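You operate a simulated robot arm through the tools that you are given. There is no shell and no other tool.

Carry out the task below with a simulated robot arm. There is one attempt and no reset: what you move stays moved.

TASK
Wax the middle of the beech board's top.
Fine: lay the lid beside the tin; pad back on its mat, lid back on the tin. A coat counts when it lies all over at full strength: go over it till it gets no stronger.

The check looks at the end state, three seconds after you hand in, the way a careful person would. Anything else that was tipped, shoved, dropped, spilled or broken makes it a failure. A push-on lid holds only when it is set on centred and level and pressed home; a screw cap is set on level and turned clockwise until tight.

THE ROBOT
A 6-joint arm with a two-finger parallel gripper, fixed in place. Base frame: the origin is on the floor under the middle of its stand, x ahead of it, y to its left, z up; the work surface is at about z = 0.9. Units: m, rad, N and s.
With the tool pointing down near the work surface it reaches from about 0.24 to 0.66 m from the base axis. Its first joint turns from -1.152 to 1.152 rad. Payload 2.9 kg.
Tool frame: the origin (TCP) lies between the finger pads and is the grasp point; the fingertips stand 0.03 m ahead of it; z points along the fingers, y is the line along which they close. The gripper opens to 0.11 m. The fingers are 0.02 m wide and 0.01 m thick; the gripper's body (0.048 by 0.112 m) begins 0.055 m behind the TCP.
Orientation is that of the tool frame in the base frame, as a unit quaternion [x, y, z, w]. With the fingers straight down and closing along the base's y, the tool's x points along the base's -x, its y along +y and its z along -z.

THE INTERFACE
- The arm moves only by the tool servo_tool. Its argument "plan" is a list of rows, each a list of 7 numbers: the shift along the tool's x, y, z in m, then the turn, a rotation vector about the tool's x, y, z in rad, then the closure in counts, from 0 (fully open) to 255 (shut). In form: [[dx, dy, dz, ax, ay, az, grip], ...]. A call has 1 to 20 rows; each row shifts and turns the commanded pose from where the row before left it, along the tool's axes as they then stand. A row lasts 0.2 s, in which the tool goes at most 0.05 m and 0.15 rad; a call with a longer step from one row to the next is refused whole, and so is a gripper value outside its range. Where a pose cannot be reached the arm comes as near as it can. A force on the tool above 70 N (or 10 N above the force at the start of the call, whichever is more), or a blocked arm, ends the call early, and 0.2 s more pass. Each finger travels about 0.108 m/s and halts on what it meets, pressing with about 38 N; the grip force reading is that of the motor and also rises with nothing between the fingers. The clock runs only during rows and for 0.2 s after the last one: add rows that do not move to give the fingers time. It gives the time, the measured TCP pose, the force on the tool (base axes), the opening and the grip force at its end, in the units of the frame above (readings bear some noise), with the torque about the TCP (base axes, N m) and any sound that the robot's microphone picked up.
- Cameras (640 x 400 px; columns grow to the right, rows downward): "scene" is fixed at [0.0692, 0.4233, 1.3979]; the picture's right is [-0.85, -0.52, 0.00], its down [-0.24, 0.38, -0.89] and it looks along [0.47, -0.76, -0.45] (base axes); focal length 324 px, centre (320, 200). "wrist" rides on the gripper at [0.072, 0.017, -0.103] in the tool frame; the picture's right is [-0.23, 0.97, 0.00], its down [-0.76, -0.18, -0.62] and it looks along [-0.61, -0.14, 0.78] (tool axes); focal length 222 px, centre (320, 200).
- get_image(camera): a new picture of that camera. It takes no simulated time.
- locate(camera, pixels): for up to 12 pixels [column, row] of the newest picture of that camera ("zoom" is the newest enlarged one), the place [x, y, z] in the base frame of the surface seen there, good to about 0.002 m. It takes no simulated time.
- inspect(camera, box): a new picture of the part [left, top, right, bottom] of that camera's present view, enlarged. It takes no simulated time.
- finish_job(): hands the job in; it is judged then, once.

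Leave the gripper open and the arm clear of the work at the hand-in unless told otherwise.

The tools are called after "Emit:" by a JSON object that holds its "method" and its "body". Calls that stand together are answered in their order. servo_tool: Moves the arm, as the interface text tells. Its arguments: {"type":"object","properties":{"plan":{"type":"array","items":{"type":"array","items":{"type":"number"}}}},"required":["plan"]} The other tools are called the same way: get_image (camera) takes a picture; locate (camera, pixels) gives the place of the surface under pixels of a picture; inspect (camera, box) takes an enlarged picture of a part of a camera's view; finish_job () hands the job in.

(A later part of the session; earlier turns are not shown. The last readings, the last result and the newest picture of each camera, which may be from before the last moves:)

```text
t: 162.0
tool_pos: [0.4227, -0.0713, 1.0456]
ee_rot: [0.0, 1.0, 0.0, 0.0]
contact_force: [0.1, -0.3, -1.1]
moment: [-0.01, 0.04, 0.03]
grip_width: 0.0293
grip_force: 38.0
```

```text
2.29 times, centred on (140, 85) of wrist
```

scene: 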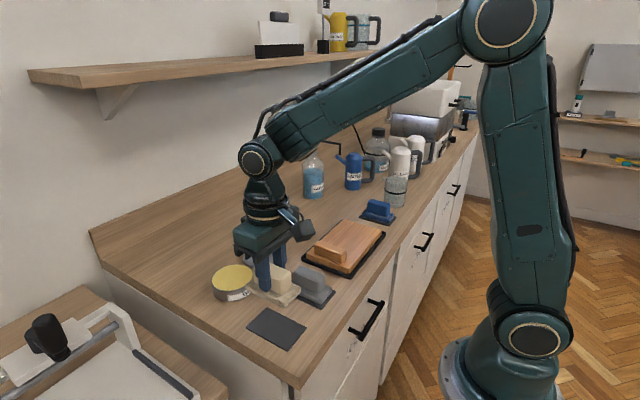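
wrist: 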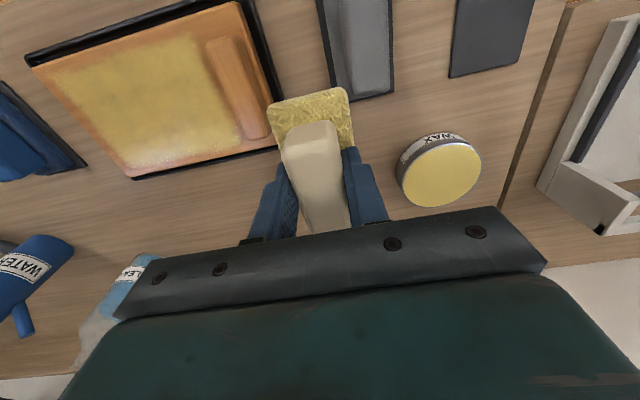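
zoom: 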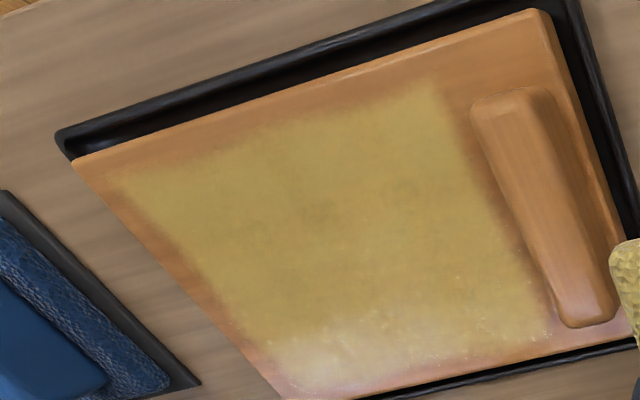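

There's no visible change from the previous round, so the coat is at full strength. Now I'll carry the pad back over its mat, centre (0.369, 0.091), staying high over the grey pad.

Emit:
{"method": "servo_tool", "body": {"plan": [[0.008, 0.024, 0, 0, 0, 0, 255], [0.009, 0.027, 0, 0, 0, 0, 255], [0.009, 0.028, 0, 0, 0, 0, 255], [0.009, 0.028, 0, 0, 0, 0, 255], [0.009, 0.028, 0, 0, 0, 0, 255], [0.0092, 0.0272, 0, 0, 0, 0, 255], [0, 0, 0, 0, 0, 0, 255], [0, 0, 0.02, 0, 0, 0, 255], [0, 0, 0.02, 0, 0, 0, 255], [0, 0, 0.02, 0, 0, 0, 255], [0, 0, 0.01, 0, 0, 0, 255], [0, 0, 0, 0, 0, 0, 255]]}}

Emit:
{"method": "get_image", "body": {"camera": "wrist"}}

Emit:
{"method": "inspect", "body": {"camera": "scene", "box": [230, 260, 330, 360]}}

```text
t: 164.6
tool_pos: [0.3693, 0.0893, 0.9764]
ee_rot: [0.0, 1.0, -0.001, 0.0]
contact_force: [-0.6, -0.3, -1.1]
moment: [0.01, -0.04, -0.02]
grip_width: 0.0292
grip_force: 38.3
```

```text
taken
```

wrist: 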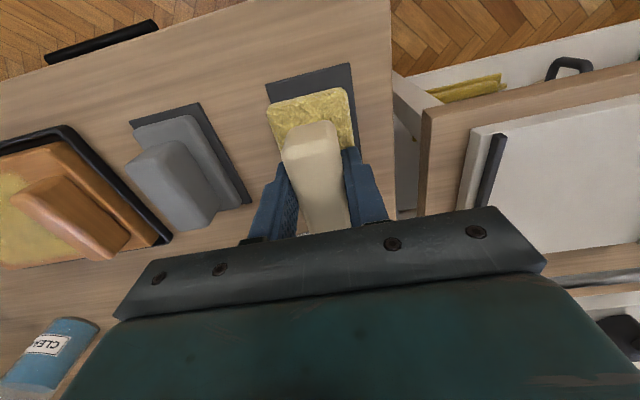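

```text
4.00 times, centred on (280, 310) of scene
```

zoom: 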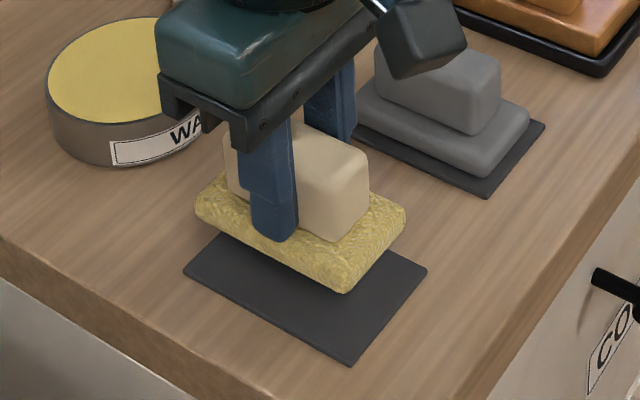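

I'll measure where the pad's sole is relative to the mat before lowering.

Emit:
{"method": "inspect", "body": {"camera": "wrist", "box": [250, 55, 380, 165]}}

Emit:
{"method": "locate", "body": {"camera": "wrist", "pixels": [[270, 115], [276, 140], [347, 93], [352, 120], [310, 100], [266, 84], [350, 64], [355, 100], [310, 80], [310, 150]]}}

Emit:
{"method": "locate", "body": {"camera": "scene", "pixels": [[280, 305]]}}

```text
3.64 times, centred on (315, 110) of wrist
```

zoom: 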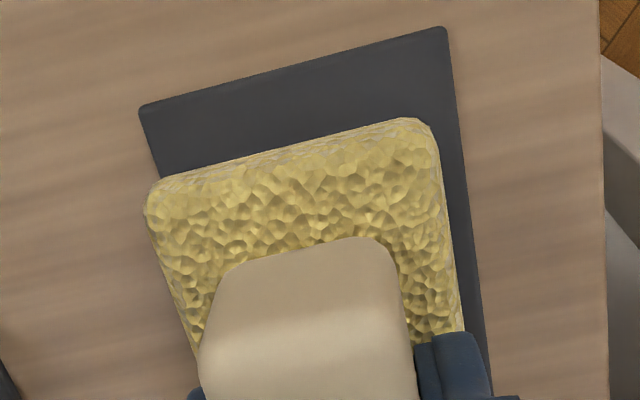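

```text
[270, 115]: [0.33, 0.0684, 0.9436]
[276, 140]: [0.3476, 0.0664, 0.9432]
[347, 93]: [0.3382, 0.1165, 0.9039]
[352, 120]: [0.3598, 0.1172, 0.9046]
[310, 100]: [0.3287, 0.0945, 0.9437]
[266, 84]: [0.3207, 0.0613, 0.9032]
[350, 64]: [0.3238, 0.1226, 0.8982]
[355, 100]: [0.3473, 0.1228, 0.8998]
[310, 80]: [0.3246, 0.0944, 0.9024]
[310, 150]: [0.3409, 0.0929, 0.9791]
```

```text
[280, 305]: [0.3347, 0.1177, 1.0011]
```

I'll locate the sole's left, right and near edges from the zoom picture.

Emit:
{"method": "locate", "body": {"camera": "zoom", "pixels": [[152, 210], [165, 255], [425, 140], [435, 190], [445, 240], [290, 160], [400, 130], [200, 182], [142, 108], [443, 30], [480, 330], [160, 175]]}}

```text
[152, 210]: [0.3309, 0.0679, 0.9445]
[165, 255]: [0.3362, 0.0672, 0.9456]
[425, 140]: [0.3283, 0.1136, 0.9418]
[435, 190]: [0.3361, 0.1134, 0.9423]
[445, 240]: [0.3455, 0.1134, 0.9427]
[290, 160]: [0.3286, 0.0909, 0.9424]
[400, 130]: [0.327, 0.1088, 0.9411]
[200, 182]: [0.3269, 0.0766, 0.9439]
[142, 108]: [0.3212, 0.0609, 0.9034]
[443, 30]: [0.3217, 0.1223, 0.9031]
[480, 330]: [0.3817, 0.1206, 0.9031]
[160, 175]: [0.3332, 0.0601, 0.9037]
```

The sole spans y 0.067–0.114 from x≈0.326, and the mat spans y 0.061–0.122 from x≈0.321, so it's well centred. I'll lower to just above the mat.

Emit:
{"method": "servo_tool", "body": {"plan": [[-0.0005, 0.0005, 0.01, 0, 0, 0, 255], [0, 0, 0.008, 0, 0, 0, 255], [0, 0, 0.004, 0, 0, 0, 255], [0, 0, 0.001, 0, 0, 0, 255], [0, 0, 0, 0, 0, 0, 255]]}}

Emit:
{"method": "servo_tool", "body": {"plan": [[0, 0, 0.001, 0, 0, 0, 255], [0, 0, 0.001, 0, 0, 0, 255]]}}

Emit:
{"method": "servo_tool", "body": {"plan": [[0, 0, 0.001, 0, 0, 0, 255], [0, 0, 0, 0, 0, 0, 255]]}}

```text
t: 165.8
tool_pos: [0.3678, 0.0907, 0.954]
ee_rot: [0.0, 1.0, -0.001, 0.0]
contact_force: [0.6, -0.2, -0.6]
moment: [0.0, -0.01, 0.01]
grip_width: 0.029
grip_force: 37.5
```

```text
t: 166.4
tool_pos: [0.3686, 0.089, 0.9509]
ee_rot: [0.0, 1.0, 0.0, -0.001]
contact_force: [-0.4, 0.8, -0.1]
moment: [-0.01, 0.0, 0.0]
grip_width: 0.0292
grip_force: 37.9
```

```text
t: 167.0
tool_pos: [0.3679, 0.0888, 0.9497]
ee_rot: [0.0, 1.0, 0.0, -0.001]
contact_force: [0.2, 0.5, -1.2]
moment: [0.01, 0.02, -0.01]
grip_width: 0.0292
grip_force: 38.5
```

There's no contact yet at z=0.950, so I'll continue in small steps.

Emit:
{"method": "servo_tool", "body": {"plan": [[0, 0.001, 0.0008, 0, 0, 0, 255], [0, 0, 0, 0, 0, 0, 255]]}}

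Emit:
{"method": "servo_tool", "body": {"plan": [[0, 0, 0.0008, 0, 0, 0, 255], [0, 0, 0, 0, 0, 0, 255]]}}

```text
t: 167.6
tool_pos: [0.3678, 0.0909, 0.9478]
ee_rot: [-0.001, 1.0, 0.0, 0.0]
contact_force: [-0.1, -0.1, -0.2]
moment: [-0.01, -0.02, 0.03]
grip_width: 0.029
grip_force: 38.3
```

```text
t: 168.2
tool_pos: [0.3697, 0.0904, 0.9482]
ee_rot: [0.0, 1.0, 0.0, 0.001]
contact_force: [-2.3, 0.9, 5.8]
moment: [-0.09, 0.07, -0.01]
grip_width: 0.0292
grip_force: 38.1
```

Contact with the mat at about 6 N. I'll open the fingers gradually and then rise straight up.

Emit:
{"method": "servo_tool", "body": {"plan": [[0, 0, 0, 0, 0, 0, 190], [0, 0, 0, 0, 0, 0, 175], [0, 0, 0, 0, 0, 0, 160], [0, 0, 0, 0, 0, 0, 140], [0, 0, 0, 0, 0, 0, 120], [0, 0, 0, 0, 0, 0, 110], [0, 0, -0.005, 0, 0, 0, 110], [0, 0, -0.015, 0, 0, 0, 110], [0, 0, -0.03, 0, 0, 0, 110], [0, 0, -0.04, 0, 0, 0, 110], [0, 0, 0, 0, 0, 0, 110]]}}

Emit:
{"method": "get_image", "body": {"camera": "wrist"}}

Emit:
{"method": "inspect", "body": {"camera": "scene", "box": [230, 260, 330, 360]}}

```text
t: 170.6
tool_pos: [0.368, 0.0916, 1.0373]
ee_rot: [0.0, 1.0, 0.0, 0.0]
contact_force: [-0.1, 0.2, 0.2]
moment: [0.03, 0.0, 0.02]
grip_width: 0.0626
grip_force: 0.1
```

```text
taken
```

wrist: 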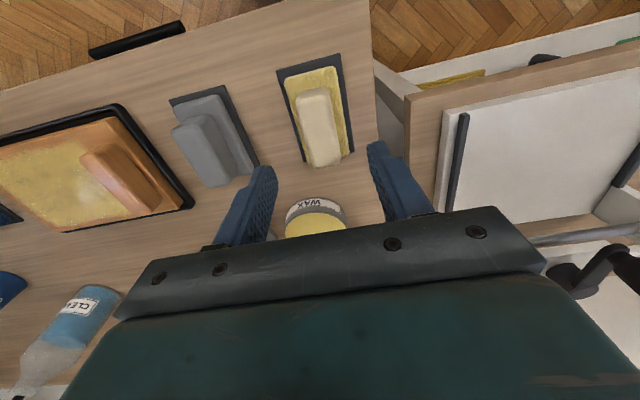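

```text
4.00 times, centred on (280, 310) of scene
```

zoom: 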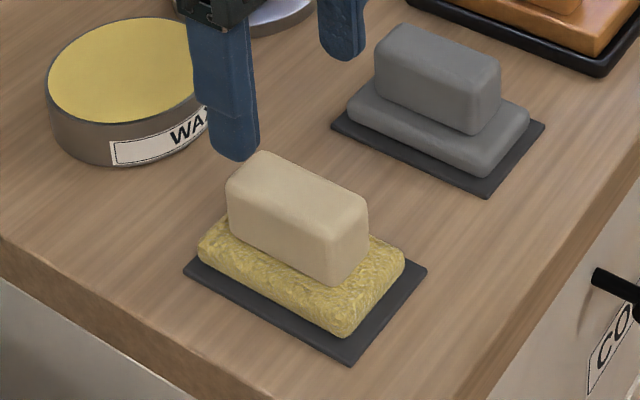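

The pad sits centred on its mat. Next I'll go above the lid at (0.536, −0.067), where the wrist view can show both the lid and the tin, to measure them precisely.

Emit:
{"method": "servo_tool", "body": {"plan": [[0, 0, -0.01, 0, 0, 0, 110], [-0.02, -0.019, 0, 0, 0, 0, 110], [-0.024, -0.023, 0, 0, 0, 0, 110], [-0.024, -0.023, 0, 0, 0, 0, 110], [-0.024, -0.023, 0, 0, 0, 0, 110], [-0.024, -0.023, 0, 0, 0, 0, 110], [-0.024, -0.023, 0, 0, 0, 0, 110], [-0.018, -0.016, 0, 0, 0, 0, 110], [-0.01, -0.0086, 0, 0, 0, 0, 110], [0, 0, 0, 0, 0, 0, 110], [0, 0, 0, 0, 0, 0, 110]]}}

Emit:
{"method": "get_image", "body": {"camera": "wrist"}}

Emit:
{"method": "inspect", "body": {"camera": "wrist", "box": [260, 50, 380, 170]}}

```text
t: 173.0
tool_pos: [0.5369, -0.068, 1.0473]
ee_rot: [0.0, 1.0, 0.0, 0.0]
contact_force: [0.4, 0.6, -0.4]
moment: [0.0, -0.01, 0.02]
grip_width: 0.0626
grip_force: 0.0
```

```text
taken
```

wrist: 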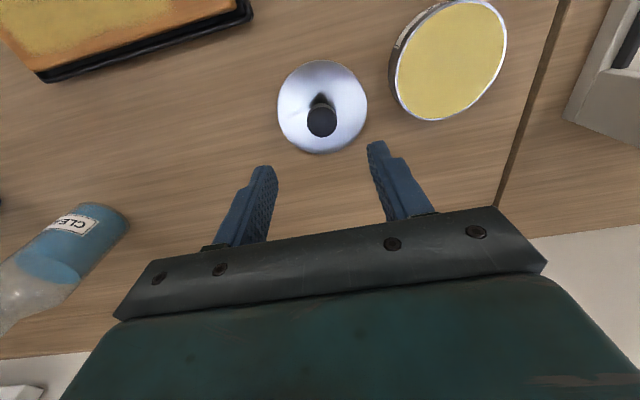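

```text
3.33 times, centred on (320, 110) of wrist
```

zoom: 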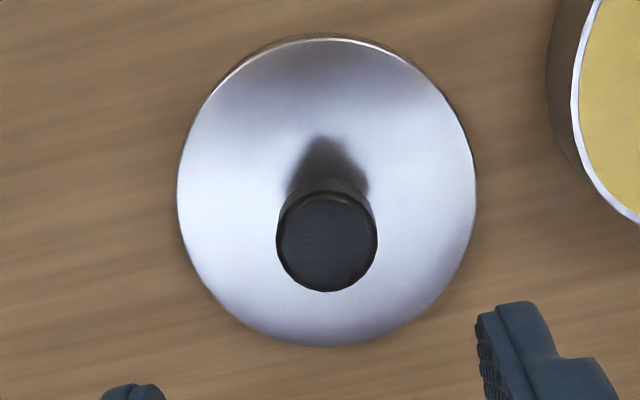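

I'll locate the lid's rim and knob, and then the tin's rim from a zoom on it.

Emit:
{"method": "locate", "body": {"camera": "zoom", "pixels": [[182, 190], [470, 190], [325, 43], [320, 342], [225, 90], [428, 90], [222, 295], [430, 295], [325, 242], [285, 238], [368, 238], [326, 282]]}}

Emit:
{"method": "inspect", "body": {"camera": "wrist", "box": [380, 0, 520, 125]}}

```text
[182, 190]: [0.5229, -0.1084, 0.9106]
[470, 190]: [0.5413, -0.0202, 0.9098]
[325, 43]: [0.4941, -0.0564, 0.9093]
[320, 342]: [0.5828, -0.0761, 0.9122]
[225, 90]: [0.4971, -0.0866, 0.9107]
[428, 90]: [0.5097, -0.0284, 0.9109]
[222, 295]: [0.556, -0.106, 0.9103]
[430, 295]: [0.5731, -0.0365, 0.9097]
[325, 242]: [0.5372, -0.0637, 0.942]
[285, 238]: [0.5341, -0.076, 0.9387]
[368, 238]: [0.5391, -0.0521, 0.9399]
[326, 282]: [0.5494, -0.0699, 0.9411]
```

```text
3.20 times, centred on (450, 62) of wrist
```

zoom: 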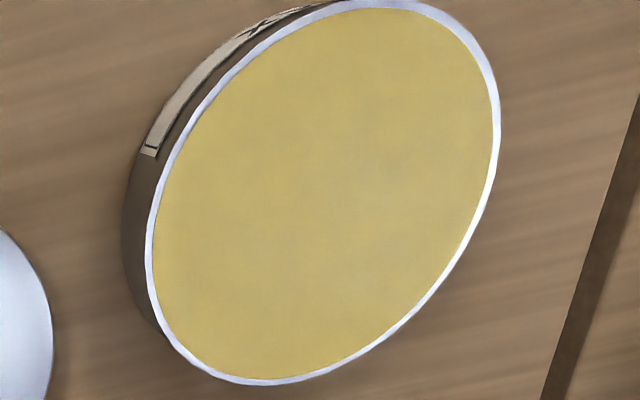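

I'll locate the tin's rim points in this zoom: left (150,240), right (498,130), top (400,5), bottom (270,382).

Emit:
{"method": "locate", "body": {"camera": "zoom", "pixels": [[150, 235], [497, 130], [380, 5], [270, 382], [215, 105], [440, 275], [480, 60], [175, 325], [300, 35], [350, 355], [320, 195]]}}

Emit:
{"method": "inspect", "body": {"camera": "scene", "box": [205, 255, 265, 305]}}

```text
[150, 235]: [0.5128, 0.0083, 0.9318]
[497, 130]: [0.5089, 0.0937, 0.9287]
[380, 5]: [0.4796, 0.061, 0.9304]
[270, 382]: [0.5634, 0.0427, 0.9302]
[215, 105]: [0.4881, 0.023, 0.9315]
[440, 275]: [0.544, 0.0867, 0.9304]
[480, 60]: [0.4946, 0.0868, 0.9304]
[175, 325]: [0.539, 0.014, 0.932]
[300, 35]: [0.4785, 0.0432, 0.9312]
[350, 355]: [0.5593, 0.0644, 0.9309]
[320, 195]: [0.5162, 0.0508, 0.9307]
```

```text
8.00 times, centred on (235, 280) of scene
```

zoom: 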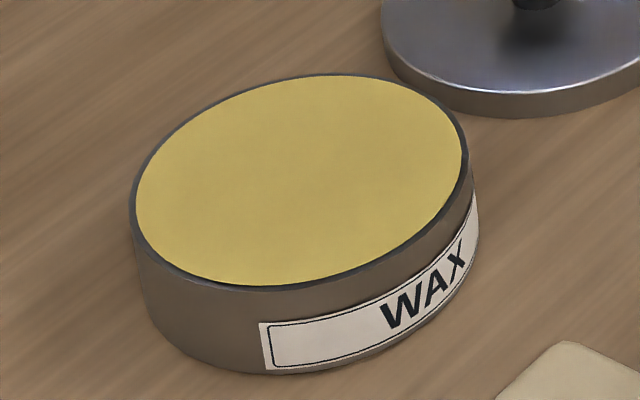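

The tin hasn't moved: the label edges are at the same pixels as before. By dead reckoning, my commanded pose is 0.8 mm in x and 0.3 mm in y off the pose where I released the lid, so I'll correct that exactly. Then I'll lower to TCP z≈0.95, with the tips about 9 mm above the lid face, and close slowly on the knob.

Emit:
{"method": "servo_tool", "body": {"plan": [[0.0008, 0.0003, 0.02, 0, 0, 0, 110], [0, 0, 0.025, 0, 0, 0, 110], [0, 0, 0.025, 0, 0, 0, 110], [0, 0, 0.018, 0, 0, 0, 110], [0, 0, 0.009, 0, 0, 0, 110], [0, 0, 0, 0, 0, 0, 110], [0, 0, 0, 0, 0, 0, 110]]}}

Emit:
{"method": "inspect", "body": {"camera": "scene", "box": [225, 215, 300, 275]}}

Emit:
{"method": "get_image", "body": {"camera": "wrist"}}

```text
t: 174.6
tool_pos: [0.535, -0.0678, 0.9514]
ee_rot: [0.001, 1.0, 0.0, 0.0]
contact_force: [-0.4, -0.5, 0.2]
moment: [-0.02, -0.03, 0.0]
grip_width: 0.0627
grip_force: 0.0
```

```text
6.67 times, centred on (262, 245) of scene
```

zoom: 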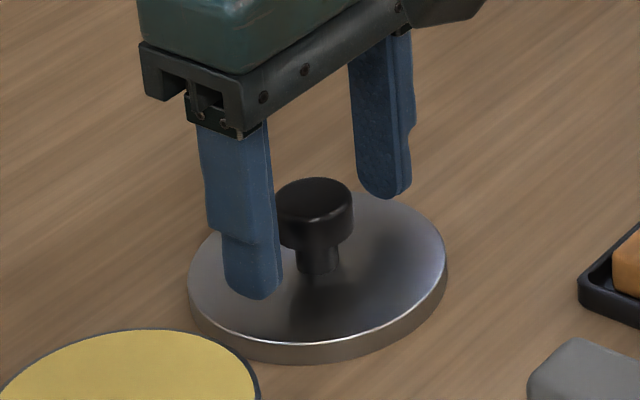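

```text
taken
```

wrist: 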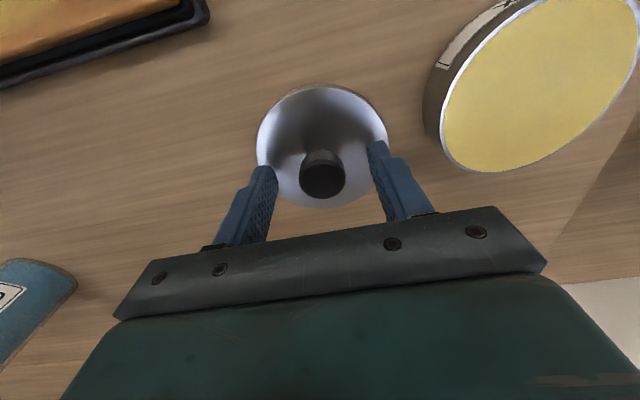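

The knob sits midway between the fingers. I'll lower 3 mm more and close gradually.

Emit:
{"method": "servo_tool", "body": {"plan": [[0, 0, 0.003, 0, 0, 0, 110], [0, 0, 0, 0, 0, 0, 130], [0, 0, 0, 0, 0, 0, 150], [0, 0, 0, 0, 0, 0, 165], [0, 0, 0, 0, 0, 0, 175], [0, 0, 0, 0, 0, 0, 185], [0, 0, 0, 0, 0, 0, 195], [0, 0, 0, 0, 0, 0, 215], [0, 0, 0, 0, 0, 0, 255], [0, 0, 0, 0, 0, 0, 255]]}}

Emit:
{"method": "inspect", "body": {"camera": "scene", "box": [225, 215, 300, 275]}}

```text
t: 176.8
tool_pos: [0.5351, -0.0671, 0.9474]
ee_rot: [0.001, 1.0, 0.0, 0.0]
contact_force: [0.1, 0.2, 0.1]
moment: [-0.02, 0.01, 0.0]
grip_width: 0.0269
grip_force: 38.0
```

```text
6.67 times, centred on (262, 245) of scene
```

zoom: 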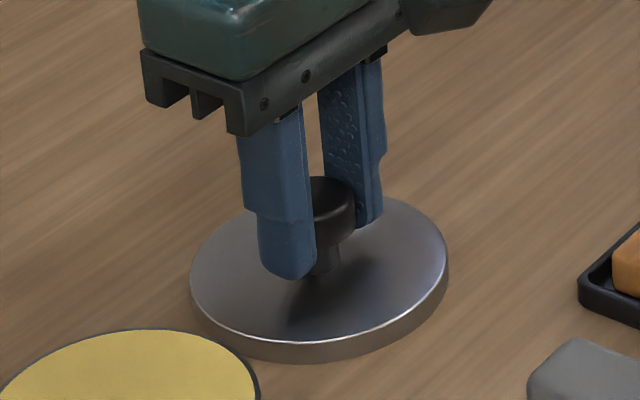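

The knob is gripped at 0.0269 m with no side force. I'll lift 6 cm and carry it exactly back by (−0.019, +0.12) to above the tin.

Emit:
{"method": "servo_tool", "body": {"plan": [[0, 0, -0.005, 0, 0, 0, 255], [0, 0, -0.015, 0, 0, 0, 255], [0, 0, -0.02, 0, 0, 0, 255], [0, 0, -0.02, 0, 0, 0, 255], [0.002, 0.012, 0, 0, 0, 0, 255], [0.003, 0.02, 0, 0, 0, 0, 255], [0.003, 0.02, 0, 0, 0, 0, 255], [0.003, 0.02, 0, 0, 0, 0, 255], [0.003, 0.02, 0, 0, 0, 0, 255], [0.003, 0.018, 0, 0, 0, 0, 255], [0.002, 0.01, 0, 0, 0, 0, 255], [0, 0, 0, 0, 0, 0, 255], [0, 0, 0, 0, 0, 0, 255]]}}

Emit:
{"method": "get_image", "body": {"camera": "wrist"}}

Emit:
{"method": "inspect", "body": {"camera": "scene", "box": [190, 220, 290, 310]}}

```text
t: 179.6
tool_pos: [0.5174, 0.0518, 1.0076]
ee_rot: [0.0, 1.0, 0.0, 0.0]
contact_force: [-0.8, 0.8, -0.2]
moment: [0.0, 0.03, -0.01]
grip_width: 0.0268
grip_force: 38.1
```

```text
taken
```

wrist: 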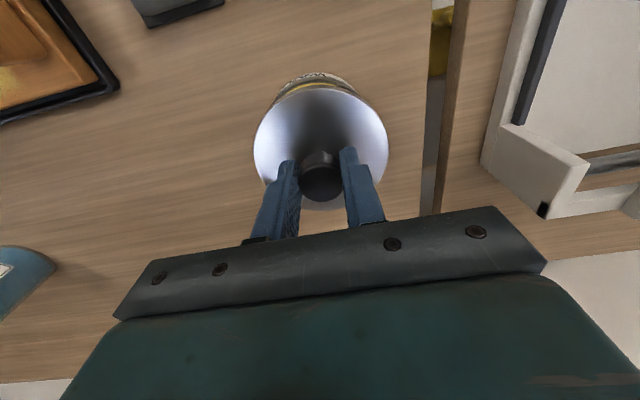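

```text
4.44 times, centred on (240, 265) of scene
```

zoom: 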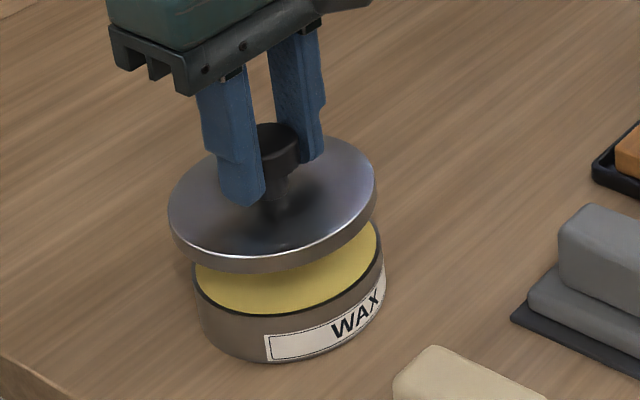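

The lid is over the tin. I'll check its centring by locating the held lid's rim points and the knob from zoomed views.

Emit:
{"method": "inspect", "body": {"camera": "wrist", "box": [245, 60, 400, 220]}}

Emit:
{"method": "locate", "body": {"camera": "zoom", "pixels": [[152, 200], [484, 200], [318, 80], [215, 110], [420, 110], [165, 260], [475, 260], [175, 150], [460, 150]]}}

Emit:
{"method": "inspect", "body": {"camera": "scene", "box": [205, 245, 265, 305]}}

```text
2.50 times, centred on (322, 140) of wrist
```

zoom: 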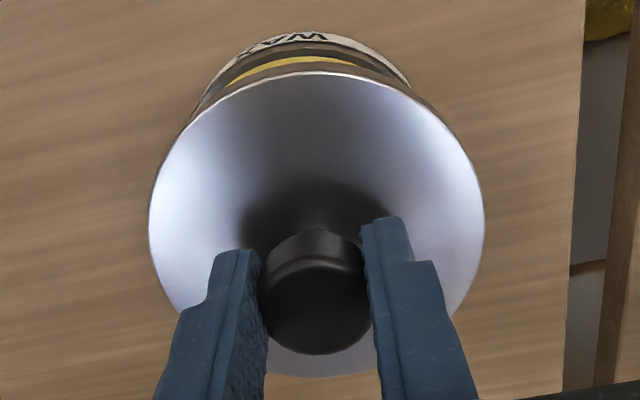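

```text
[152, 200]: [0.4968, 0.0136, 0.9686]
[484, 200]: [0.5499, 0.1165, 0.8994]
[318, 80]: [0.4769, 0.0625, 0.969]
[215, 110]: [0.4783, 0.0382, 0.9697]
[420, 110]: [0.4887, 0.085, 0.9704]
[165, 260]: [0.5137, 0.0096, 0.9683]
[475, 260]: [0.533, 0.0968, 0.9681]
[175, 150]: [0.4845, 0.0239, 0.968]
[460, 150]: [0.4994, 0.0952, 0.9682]
```

```text
6.67 times, centred on (235, 275) of scene
```

zoom: 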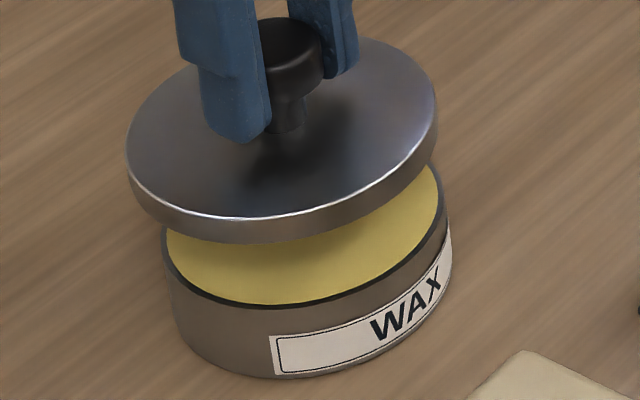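

Comparing with the picture taken just after I lifted the lid off, the lid now sits over the tin in the same place within about 1 mm. I'll lower to just before the skirt reaches the rim (TCP z≈0.981).

Emit:
{"method": "servo_tool", "body": {"plan": [[0, 0, 0.01, 0, 0, 0, 255], [0, 0, 0.01, 0, 0, 0, 255], [0, 0, 0.005, 0, 0, 0, 255], [0, 0, 0.001, 0, 0, 0, 255], [0, 0, 0, 0, 0, 0, 255], [0, 0, 0, 0, 0, 0, 255]]}}

Emit:
{"method": "inspect", "body": {"camera": "scene", "box": [205, 250, 265, 310]}}

Emit:
{"method": "inspect", "body": {"camera": "wrist", "box": [245, 60, 400, 220]}}

```text
t: 181.0
tool_pos: [0.5167, 0.0529, 0.9814]
ee_rot: [0.0, 1.0, -0.001, 0.0]
contact_force: [-0.3, 0.4, -0.5]
moment: [0.0, 0.0, 0.0]
grip_width: 0.0268
grip_force: 38.2
```

```text
6.67 times, centred on (235, 280) of scene
```

zoom: 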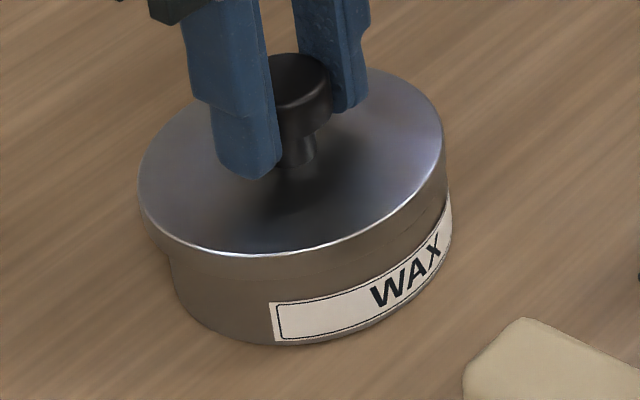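

```text
2.50 times, centred on (322, 140) of wrist
```

zoom: 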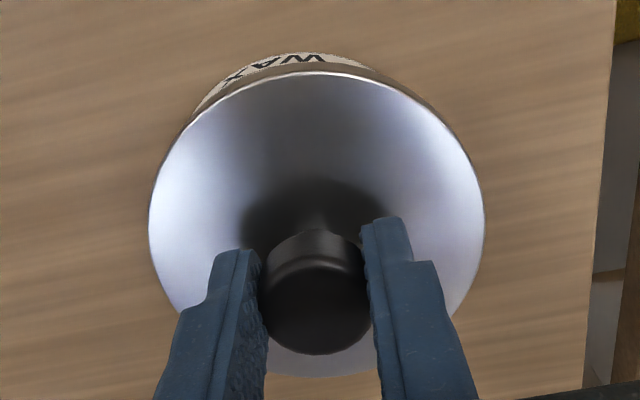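

There's no contact yet. Before going further I want a more exact centring check, so I'll zoom hard on the near edge in the wrist view, where the tin wall shows from under the lid.

Emit:
{"method": "inspect", "body": {"camera": "wrist", "box": [262, 70, 382, 145]}}

Emit:
{"method": "inspect", "body": {"camera": "scene", "box": [212, 260, 256, 305]}}

```text
5.33 times, centred on (322, 108) of wrist
```

zoom: 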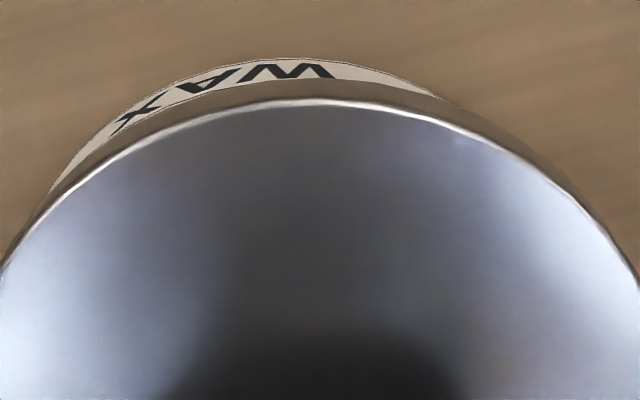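

```text
8.89 times, centred on (234, 282) of scene
```

zoom: 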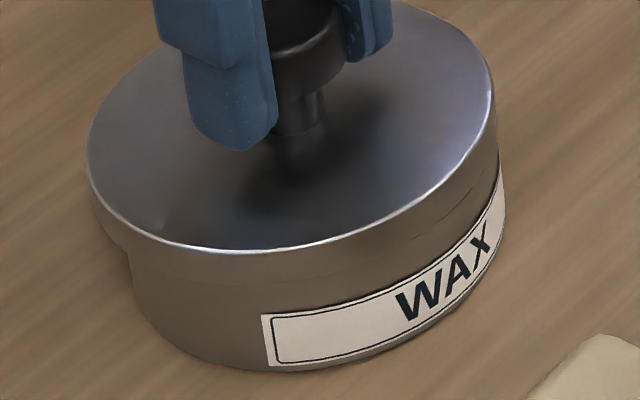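

The crescent of tin wall showing under the lid's near edge is thick on the left (~37 px) and thin on the right (~8 px), so the lid sits about 3 mm too far to +y. The scene view agrees. I'll shift −2.7 mm in y and look again.

Emit:
{"method": "servo_tool", "body": {"plan": [[0, -0.0015, -0.001, 0, 0, 0, 255], [0, -0.0012, 0, 0, 0, 0, 255], [0, 0, 0, 0, 0, 0, 255], [0, 0, 0, 0, 0, 0, 255]]}}

Emit:
{"method": "inspect", "body": {"camera": "wrist", "box": [262, 70, 382, 145]}}

Emit:
{"method": "inspect", "body": {"camera": "scene", "box": [212, 260, 256, 305]}}

```text
t: 182.0
tool_pos: [0.517, 0.05, 0.9844]
ee_rot: [0.0, 1.0, 0.0, 0.0]
contact_force: [0.4, 0.0, -1.1]
moment: [-0.03, -0.01, -0.05]
grip_width: 0.0268
grip_force: 38.3
```

```text
5.33 times, centred on (322, 108) of wrist
```

zoom: 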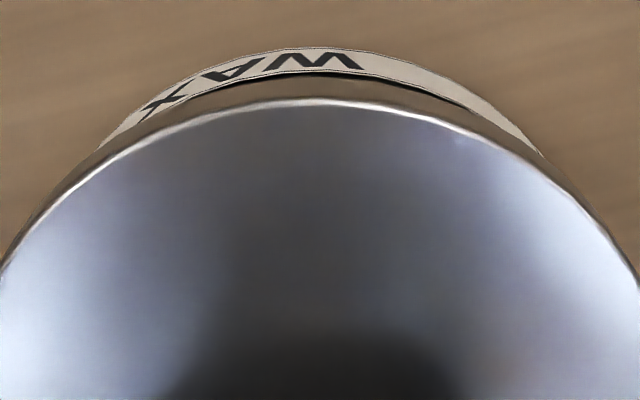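

```text
8.89 times, centred on (234, 282) of scene
```

zoom: 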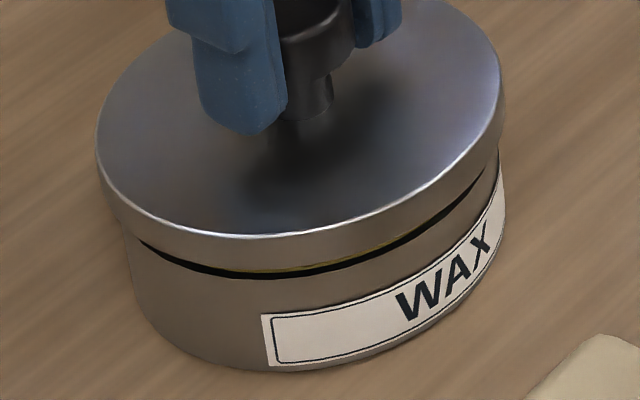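

The crescent is now symmetric, and in the scene view the lid's centre column (231.8) matches what's expected over the tin (231.9). I'll lower in 1 mm steps and watch the forces and moments.

Emit:
{"method": "servo_tool", "body": {"plan": [[0, 0, 0.001, 0, 0, 0, 255], [0, 0, 0.001, 0, 0, 0, 255], [0, 0, 0.001, 0, 0, 0, 255], [0, 0, 0, 0, 0, 0, 255]]}}

Emit:
{"method": "servo_tool", "body": {"plan": [[0, 0, 0.001, 0, 0, 0, 255], [0, 0, 0, 0, 0, 0, 255]]}}

Emit:
{"method": "servo_tool", "body": {"plan": [[0, 0, 0.001, 0, 0, 0, 255], [0, 0, 0, 0, 0, 0, 255]]}}

Emit:
{"method": "inspect", "body": {"camera": "scene", "box": [212, 260, 256, 305]}}

Emit:
{"method": "inspect", "body": {"camera": "wrist", "box": [262, 70, 382, 145]}}

```text
t: 183.0
tool_pos: [0.5165, 0.0501, 0.9802]
ee_rot: [0.0, 1.0, 0.0, 0.0]
contact_force: [0.7, -0.2, 0.3]
moment: [0.0, -0.05, -0.02]
grip_width: 0.0268
grip_force: 37.4
```

```text
t: 183.6
tool_pos: [0.5172, 0.0495, 0.9789]
ee_rot: [0.001, 1.0, 0.0, 0.0]
contact_force: [0.4, 0.4, 0.3]
moment: [0.0, -0.02, -0.03]
grip_width: 0.0268
grip_force: 38.3
```

```text
t: 184.2
tool_pos: [0.5155, 0.0504, 0.9787]
ee_rot: [0.0, 1.0, 0.0, 0.0]
contact_force: [0.1, -0.8, -0.5]
moment: [0.0, 0.0, 0.01]
grip_width: 0.0272
grip_force: 38.1
```

```text
8.89 times, centred on (234, 282) of scene
```

zoom: 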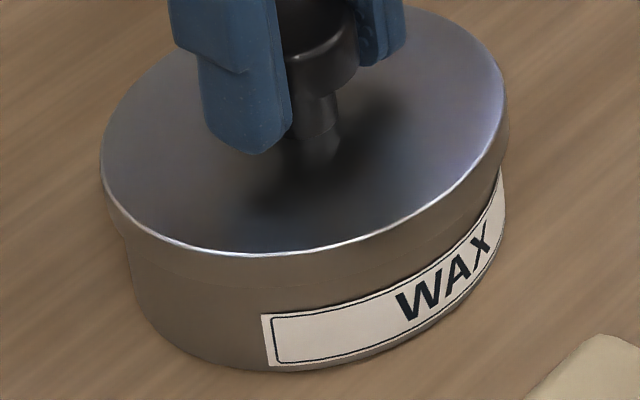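

```text
5.33 times, centred on (322, 108) of wrist
```

zoom: 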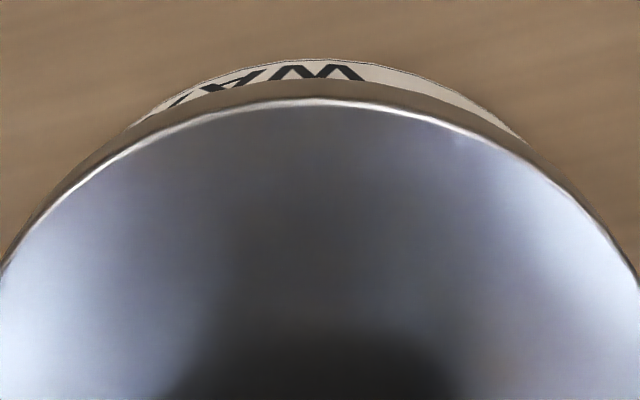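

Still centred: the scene column is 232.2 against 232.1 expected, and the rows match too. I'll continue in 1 mm steps.

Emit:
{"method": "servo_tool", "body": {"plan": [[0, 0, 0.001, 0, 0, 0, 255], [0, 0, 0, 0, 0, 0, 255]]}}

Emit:
{"method": "servo_tool", "body": {"plan": [[0, 0, 0.001, 0, 0, 0, 255], [0, 0, 0, 0, 0, 0, 255]]}}

Emit:
{"method": "servo_tool", "body": {"plan": [[0, 0, 0.001, 0, 0, 0, 255], [0, 0, 0, 0, 0, 0, 255]]}}

```text
t: 184.8
tool_pos: [0.5163, 0.0486, 0.9766]
ee_rot: [0.0, 1.0, -0.001, 0.0]
contact_force: [-0.1, -0.4, -0.7]
moment: [0.03, 0.0, 0.02]
grip_width: 0.027
grip_force: 38.1
```

```text
t: 185.4
tool_pos: [0.5155, 0.0498, 0.9756]
ee_rot: [-0.001, 1.0, 0.0, 0.0]
contact_force: [0.8, 0.7, -0.3]
moment: [0.04, 0.02, 0.05]
grip_width: 0.0269
grip_force: 37.5
```

```text
t: 186.0
tool_pos: [0.5166, 0.0489, 0.975]
ee_rot: [0.0, 1.0, 0.0, -0.001]
contact_force: [-0.3, -0.2, 0.1]
moment: [0.0, -0.01, -0.04]
grip_width: 0.0268
grip_force: 38.2
```

The skirt is now about at or below rim height without any contact force, which means it's sliding over cleanly. I'll keep lowering.

Emit:
{"method": "servo_tool", "body": {"plan": [[0, 0, 0.001, 0, 0, 0, 255], [0, 0, 0, 0, 0, 0, 255]]}}

Emit:
{"method": "servo_tool", "body": {"plan": [[0, 0, 0.001, 0, 0, 0, 255], [0, 0, 0, 0, 0, 0, 255]]}}

Emit:
{"method": "inspect", "body": {"camera": "scene", "box": [212, 260, 256, 305]}}

```text
t: 186.6
tool_pos: [0.5161, 0.0503, 0.9731]
ee_rot: [0.0, 1.0, 0.0, 0.0]
contact_force: [0.5, -0.1, -0.6]
moment: [0.03, -0.02, 0.01]
grip_width: 0.0267
grip_force: 38.1
```

```text
t: 187.2
tool_pos: [0.5172, 0.0484, 0.975]
ee_rot: [-0.001, 1.0, 0.0, 0.0]
contact_force: [-0.8, -0.9, -0.5]
moment: [0.0, 0.0, 0.02]
grip_width: 0.0269
grip_force: 37.8
```

```text
8.89 times, centred on (234, 282) of scene
```

zoom: 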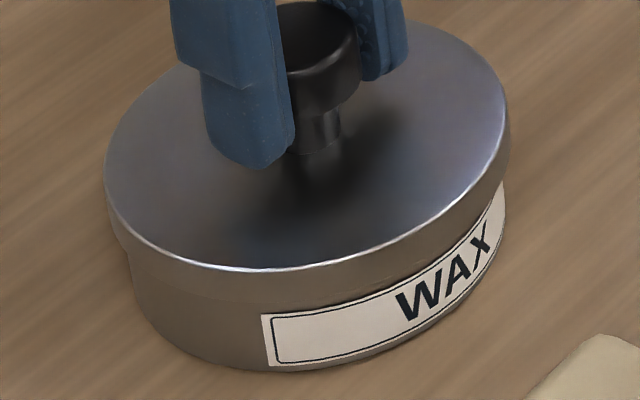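

The lid edge is close to its seated row (268 against about 276 in the zoom). I'll lower further.

Emit:
{"method": "servo_tool", "body": {"plan": [[0, 0, 0.001, 0, 0, 0, 255], [0, 0, 0, 0, 0, 0, 255]]}}

Emit:
{"method": "servo_tool", "body": {"plan": [[0, 0, 0.001, 0, 0, 0, 255], [0, 0, 0, 0, 0, 0, 255]]}}

Emit:
{"method": "servo_tool", "body": {"plan": [[0, 0, 0.001, 0, 0, 0, 255], [0, 0, 0, 0, 0, 0, 255]]}}

```text
t: 187.8
tool_pos: [0.5178, 0.0498, 0.9725]
ee_rot: [0.0, 1.0, -0.001, 0.0]
contact_force: [-0.7, 0.2, 1.0]
moment: [0.0, 0.01, -0.01]
grip_width: 0.0267
grip_force: 38.1
```

```text
t: 188.4
tool_pos: [0.5181, 0.0506, 0.9716]
ee_rot: [0.0, 1.0, 0.0, 0.0]
contact_force: [0.8, 0.0, 0.0]
moment: [0.0, 0.0, -0.01]
grip_width: 0.0267
grip_force: 38.0
```

```text
t: 189.0
tool_pos: [0.5165, 0.05, 0.9717]
ee_rot: [0.001, 1.0, 0.0, 0.0]
contact_force: [-0.4, 3.0, 6.8]
moment: [0.04, 0.13, 0.02]
grip_width: 0.0269
grip_force: 38.7
```

Contact is at about 7 N with a small moment, and the lid is near its seat height. I'll press on gently and listen for the snap.

Emit:
{"method": "servo_tool", "body": {"plan": [[0, 0, 0.001, 0, 0, 0, 255], [0, 0, 0, 0, 0, 0, 255]]}}

Emit:
{"method": "servo_tool", "body": {"plan": [[0, 0, 0.001, 0, 0, 0, 255], [0, 0, 0, 0, 0, 0, 255]]}}

Emit:
{"method": "inspect", "body": {"camera": "scene", "box": [212, 260, 256, 305]}}

```text
t: 189.6
tool_pos: [0.5184, 0.0495, 0.9714]
ee_rot: [0.0, 1.0, 0.001, 0.003]
contact_force: [-2.1, 3.3, 20.3]
moment: [0.1, 0.14, 0.02]
grip_width: 0.027
grip_force: 38.4
```

```text
t: 190.2
tool_pos: [0.5174, 0.0489, 0.9713]
ee_rot: [0.0, 1.0, 0.001, 0.003]
contact_force: [-0.6, 0.9, 32.1]
moment: [0.03, 0.09, -0.03]
grip_width: 0.0268
grip_force: 37.6
```

```text
8.89 times, centred on (234, 282) of scene
```

zoom: 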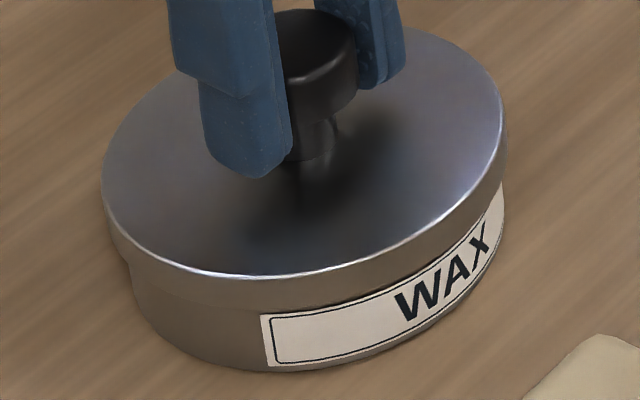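

The force is 32 N and no snap yet. I'll check the lid's height from the wrist view: seated it was z≈0.933.

Emit:
{"method": "get_image", "body": {"camera": "wrist"}}

Emit:
{"method": "locate", "body": {"camera": "wrist", "pixels": [[265, 130], [378, 130], [320, 95], [290, 105], [350, 105], [262, 160], [382, 160], [320, 120], [300, 130], [345, 130]]}}

Emit:
{"method": "locate", "body": {"camera": "zoom", "pixels": [[130, 180], [250, 240], [400, 220], [470, 120], [360, 200], [440, 60]]}}

```text
taken
```

wrist: 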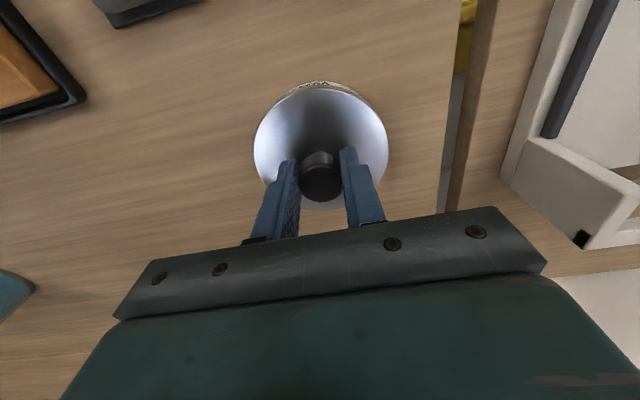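

```text
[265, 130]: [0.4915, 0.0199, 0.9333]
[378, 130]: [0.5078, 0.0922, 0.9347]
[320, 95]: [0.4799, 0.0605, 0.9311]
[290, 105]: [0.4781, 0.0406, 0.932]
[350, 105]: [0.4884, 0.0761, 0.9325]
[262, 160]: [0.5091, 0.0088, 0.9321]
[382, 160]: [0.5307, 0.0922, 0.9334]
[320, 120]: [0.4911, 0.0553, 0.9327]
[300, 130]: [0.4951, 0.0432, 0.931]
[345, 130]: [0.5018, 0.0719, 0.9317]
```

```text
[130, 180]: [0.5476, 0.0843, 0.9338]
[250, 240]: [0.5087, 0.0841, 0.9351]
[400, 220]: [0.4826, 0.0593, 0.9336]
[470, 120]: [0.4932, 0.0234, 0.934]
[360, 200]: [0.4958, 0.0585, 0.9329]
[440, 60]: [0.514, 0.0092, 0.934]
```

The lid top reads z≈0.9325–0.934, the same as when it was originally closed. No snap has been heard though, so I'll press 1 mm more in the grip, to about 45 N, and listen.

Emit:
{"method": "servo_tool", "body": {"plan": [[0, 0, 0.001, 0, 0, 0, 255], [0, 0, 0, 0, 0, 0, 255]]}}

Emit:
{"method": "servo_tool", "body": {"plan": [[0, 0, 0.0007, 0, 0, 0, 255], [0, 0, 0, 0, 0, 0, 255]]}}

```text
t: 190.8
tool_pos: [0.518, 0.0492, 0.9696]
ee_rot: [0.0, 1.0, 0.001, 0.005]
contact_force: [-0.7, -0.6, 34.3]
moment: [0.0, -0.03, -0.03]
grip_width: 0.027
grip_force: 38.0
```

```text
t: 191.4
tool_pos: [0.5177, 0.0491, 0.9697]
ee_rot: [0.0, 1.0, 0.001, 0.004]
contact_force: [-1.1, -1.2, 35.2]
moment: [-0.05, -0.07, 0.01]
grip_width: 0.0266
grip_force: 38.0
```

The force plateaus at 35 N because the fingers slide on the knob. I'll relieve the load, open, rise, close the fingers, and then press straight down on the knob's top.

Emit:
{"method": "servo_tool", "body": {"plan": [[0, 0, -0.0012, 0, 0, 0, 255], [0, 0, -0.0013, 0, 0, 0, 255], [0, 0, 0, 0, 0, 0, 200], [0, 0, 0, 0, 0, 0, 180], [0, 0, 0, 0, 0, 0, 160], [0, 0, 0, 0, 0, 0, 130], [0, 0, 0, 0, 0, 0, 130], [0, 0, -0.01, 0, 0, 0, 130], [0, 0, -0.02, 0, 0, 0, 130], [0, 0, -0.02, 0, 0, 0, 130], [0, 0, 0, 0, 0, 0, 130]]}}

Emit:
{"method": "get_image", "body": {"camera": "wrist"}}

Emit:
{"method": "inspect", "body": {"camera": "scene", "box": [205, 250, 265, 310]}}

```text
t: 193.8
tool_pos: [0.517, 0.0515, 1.0203]
ee_rot: [0.001, 1.0, 0.0, 0.0]
contact_force: [-0.7, -0.1, 0.4]
moment: [0.01, 0.07, 0.03]
grip_width: 0.0538
grip_force: 0.1
heard: snap
```

```text
taken
```

wrist: 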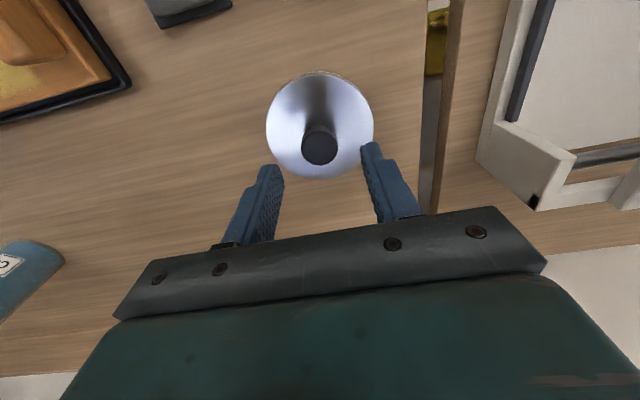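

```text
6.67 times, centred on (235, 280) of scene
```

zoom: 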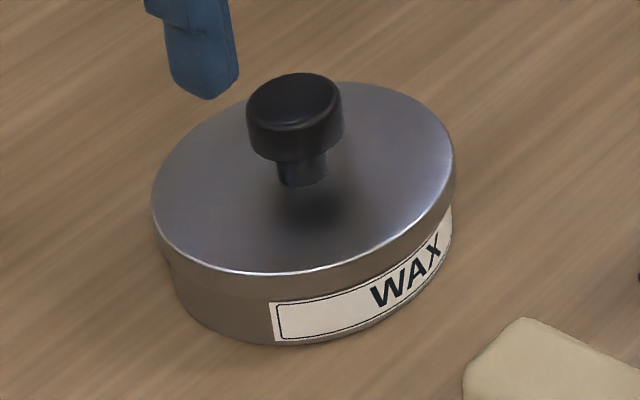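

I heard a snap during the release. The lid's position (centre column 232.5, front edge row 290.9) matches the original closed state. To be sure it's home, I'll close the fingers and press on the knob's top, after measuring the lid.

Emit:
{"method": "locate", "body": {"camera": "wrist", "pixels": [[270, 125], [370, 125], [320, 77], [316, 174], [285, 95], [355, 95], [280, 160], [360, 160], [319, 150], [305, 145], [334, 145]]}}

Emit:
{"method": "inspect", "body": {"camera": "wrist", "box": [258, 60, 382, 190]}}

```text
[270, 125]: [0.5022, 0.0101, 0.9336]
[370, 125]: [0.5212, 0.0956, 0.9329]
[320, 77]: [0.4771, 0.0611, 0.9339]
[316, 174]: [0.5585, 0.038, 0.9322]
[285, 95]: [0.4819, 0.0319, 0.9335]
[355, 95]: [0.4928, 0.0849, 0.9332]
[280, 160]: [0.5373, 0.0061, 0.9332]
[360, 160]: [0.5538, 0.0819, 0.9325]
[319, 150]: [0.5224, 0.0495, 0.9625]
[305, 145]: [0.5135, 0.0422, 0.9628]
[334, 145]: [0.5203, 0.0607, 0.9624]
```

```text
3.08 times, centred on (320, 125) of wrist
```

zoom: 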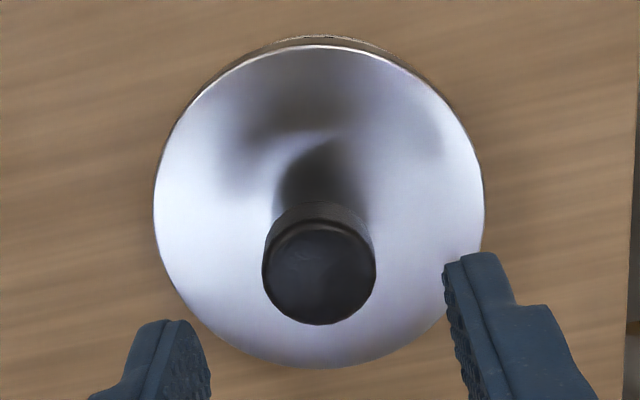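

The lid top is level at z≈0.933 all round, and the knob is on its axis. I'll close the fingers fully above the knob and come down to press its top centre.

Emit:
{"method": "servo_tool", "body": {"plan": [[-0.001, -0.001, 0, 0, 0, 0, 180], [0, 0, 0, 0, 0, 0, 230], [0, 0, 0, 0, 0, 0, 255], [0, 0, 0, 0, 0, 0, 255], [0, 0, 0.01, 0, 0, 0, 255], [0, 0, 0.01, 0, 0, 0, 255], [0, 0, 0.002, 0, 0, 0, 255], [0, 0, 0, 0, 0, 0, 255]]}}

Emit:
{"method": "inspect", "body": {"camera": "scene", "box": [205, 240, 265, 300]}}

Emit:
{"method": "inspect", "body": {"camera": "wrist", "box": [258, 60, 402, 220]}}

```text
t: 195.6
tool_pos: [0.5179, 0.0489, 0.997]
ee_rot: [-0.001, 1.0, 0.0, 0.0]
contact_force: [0.1, 0.6, 0.4]
moment: [-0.02, 0.02, -0.05]
grip_width: 0.0
grip_force: 37.5
```

```text
6.67 times, centred on (235, 270) of scene
```

zoom: 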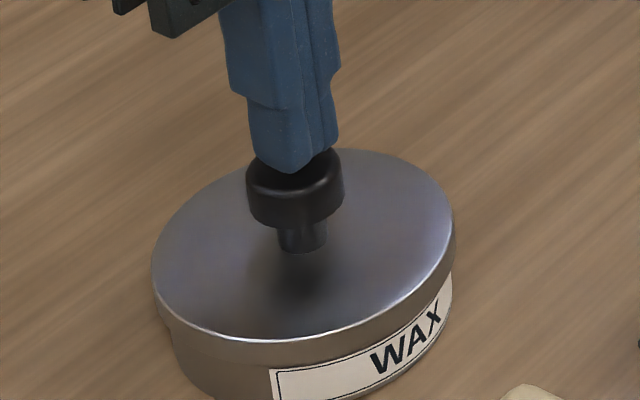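

```text
2.50 times, centred on (330, 140) of wrist
```

zoom: 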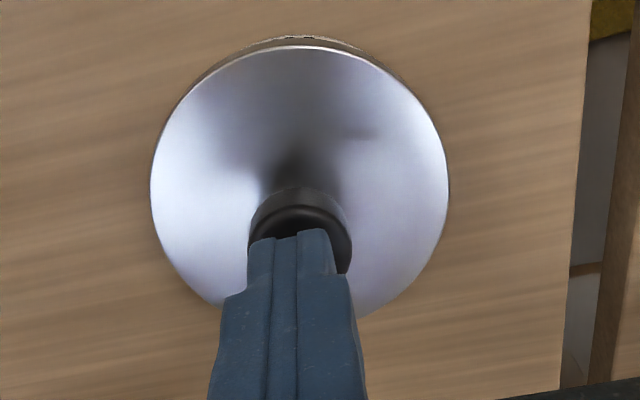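

The closed fingers are just above the knob, about 1.5 mm to −y of its centre. I'll shift +1.5 mm and press down in 1 mm steps.

Emit:
{"method": "servo_tool", "body": {"plan": [[0, 0.0015, 0.001, 0, 0, 0, 255], [0, 0, 0.001, 0, 0, 0, 255], [0, 0, 0.001, 0, 0, 0, 255], [0, 0, 0, 0, 0, 0, 255]]}}

Emit:
{"method": "servo_tool", "body": {"plan": [[0, 0, 0.001, 0, 0, 0, 255], [0, 0, 0.001, 0, 0, 0, 255], [0, 0, 0, 0, 0, 0, 255]]}}

```text
t: 196.6
tool_pos: [0.5175, 0.0493, 0.9933]
ee_rot: [0.001, 1.0, 0.001, 0.0]
contact_force: [-0.1, 0.9, 0.3]
moment: [-0.03, 0.01, 0.02]
grip_width: 0.0
grip_force: 37.9
```

```text
t: 197.4
tool_pos: [0.518, 0.0494, 0.9937]
ee_rot: [0.0, 1.0, 0.0, -0.001]
contact_force: [-4.9, -2.0, 11.3]
moment: [-0.04, 0.12, 0.01]
grip_width: 0.0
grip_force: 37.5
```

Contact is at 11 N on the knob. I'll continue pressing in small steps up to about 55 N.

Emit:
{"method": "servo_tool", "body": {"plan": [[0, 0, 0.001, 0, 0, 0, 255], [0, 0, 0, 0, 0, 0, 255]]}}

Emit:
{"method": "servo_tool", "body": {"plan": [[0, 0, 0.001, 0, 0, 0, 255], [0, 0, 0, 0, 0, 0, 255]]}}

Emit:
{"method": "servo_tool", "body": {"plan": [[0, 0, 0.001, 0, 0, 0, 255], [0, 0, 0, 0, 0, 0, 255]]}}

```text
t: 198.0
tool_pos: [0.5174, 0.0492, 0.9922]
ee_rot: [-0.001, 1.0, 0.001, 0.001]
contact_force: [-5.8, 0.4, 30.6]
moment: [-0.02, 0.23, -0.02]
grip_width: 0.0
grip_force: 37.6
```

```text
t: 198.6
tool_pos: [0.5181, 0.0494, 0.9921]
ee_rot: [-0.001, 1.0, 0.001, 0.002]
contact_force: [-9.1, 3.6, 39.4]
moment: [0.14, 0.39, -0.08]
grip_width: 0.0001
grip_force: 37.9
```

```text
t: 199.2
tool_pos: [0.5175, 0.0505, 0.9926]
ee_rot: [0.0, 1.0, 0.0, 0.003]
contact_force: [-11.6, 3.5, 46.6]
moment: [0.1, 0.5, 0.06]
grip_width: 0.0
grip_force: 38.2
```

I'm at 47 N without a snap, with a slight side load of −12 N in x. I'll relieve that by 0.8 mm and press a bit more.

Emit:
{"method": "servo_tool", "body": {"plan": [[0.0008, 0, 0.0005, 0, 0, 0, 255], [0, 0, 0, 0, 0, 0, 255]]}}

Emit:
{"method": "servo_tool", "body": {"plan": [[0, 0, 0.001, 0, 0, 0, 255], [0, 0, 0, 0, 0, 0, 255]]}}

Emit:
{"method": "inspect", "body": {"camera": "scene", "box": [205, 250, 265, 310]}}

```text
t: 199.8
tool_pos: [0.519, 0.0498, 0.9932]
ee_rot: [0.0, 1.0, 0.001, 0.005]
contact_force: [-6.8, 2.0, 45.2]
moment: [0.06, 0.38, 0.09]
grip_width: 0.0
grip_force: 37.5
```

```text
t: 200.4
tool_pos: [0.518, 0.0494, 0.9918]
ee_rot: [-0.001, 1.0, 0.001, 0.005]
contact_force: [-9.5, 0.5, 49.5]
moment: [0.01, 0.48, -0.01]
grip_width: 0.0
grip_force: 38.4
```

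```text
6.67 times, centred on (235, 280) of scene
```

zoom: 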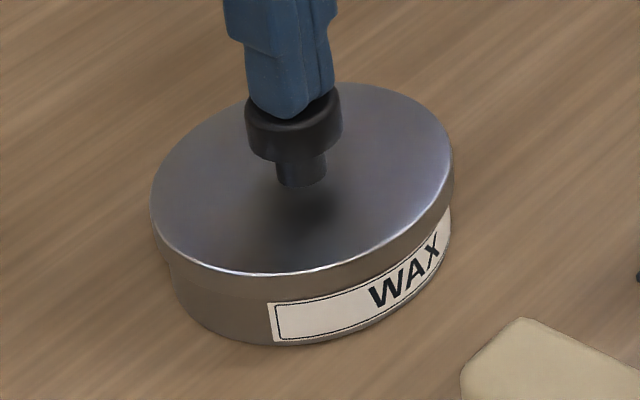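

I'm at 50 N. I'll press two more small steps.

Emit:
{"method": "servo_tool", "body": {"plan": [[0.0005, 0, 0.001, 0, 0, 0, 255], [0, 0, 0, 0, 0, 0, 255]]}}

Emit:
{"method": "servo_tool", "body": {"plan": [[0.0005, 0, 0.001, 0, 0, 0, 255], [0, 0, 0, 0, 0, 0, 255]]}}

```text
t: 201.0
tool_pos: [0.5174, 0.0495, 0.9921]
ee_rot: [-0.001, 1.0, 0.001, 0.007]
contact_force: [-10.8, 0.9, 54.9]
moment: [0.01, 0.56, 0.0]
grip_width: 0.0
grip_force: 37.8
```

```text
t: 201.6
tool_pos: [0.5176, 0.0504, 0.9932]
ee_rot: [0.0, 1.0, 0.001, 0.009]
contact_force: [-8.0, 1.4, 58.6]
moment: [0.04, 0.56, -0.03]
grip_width: 0.0
grip_force: 37.5
```

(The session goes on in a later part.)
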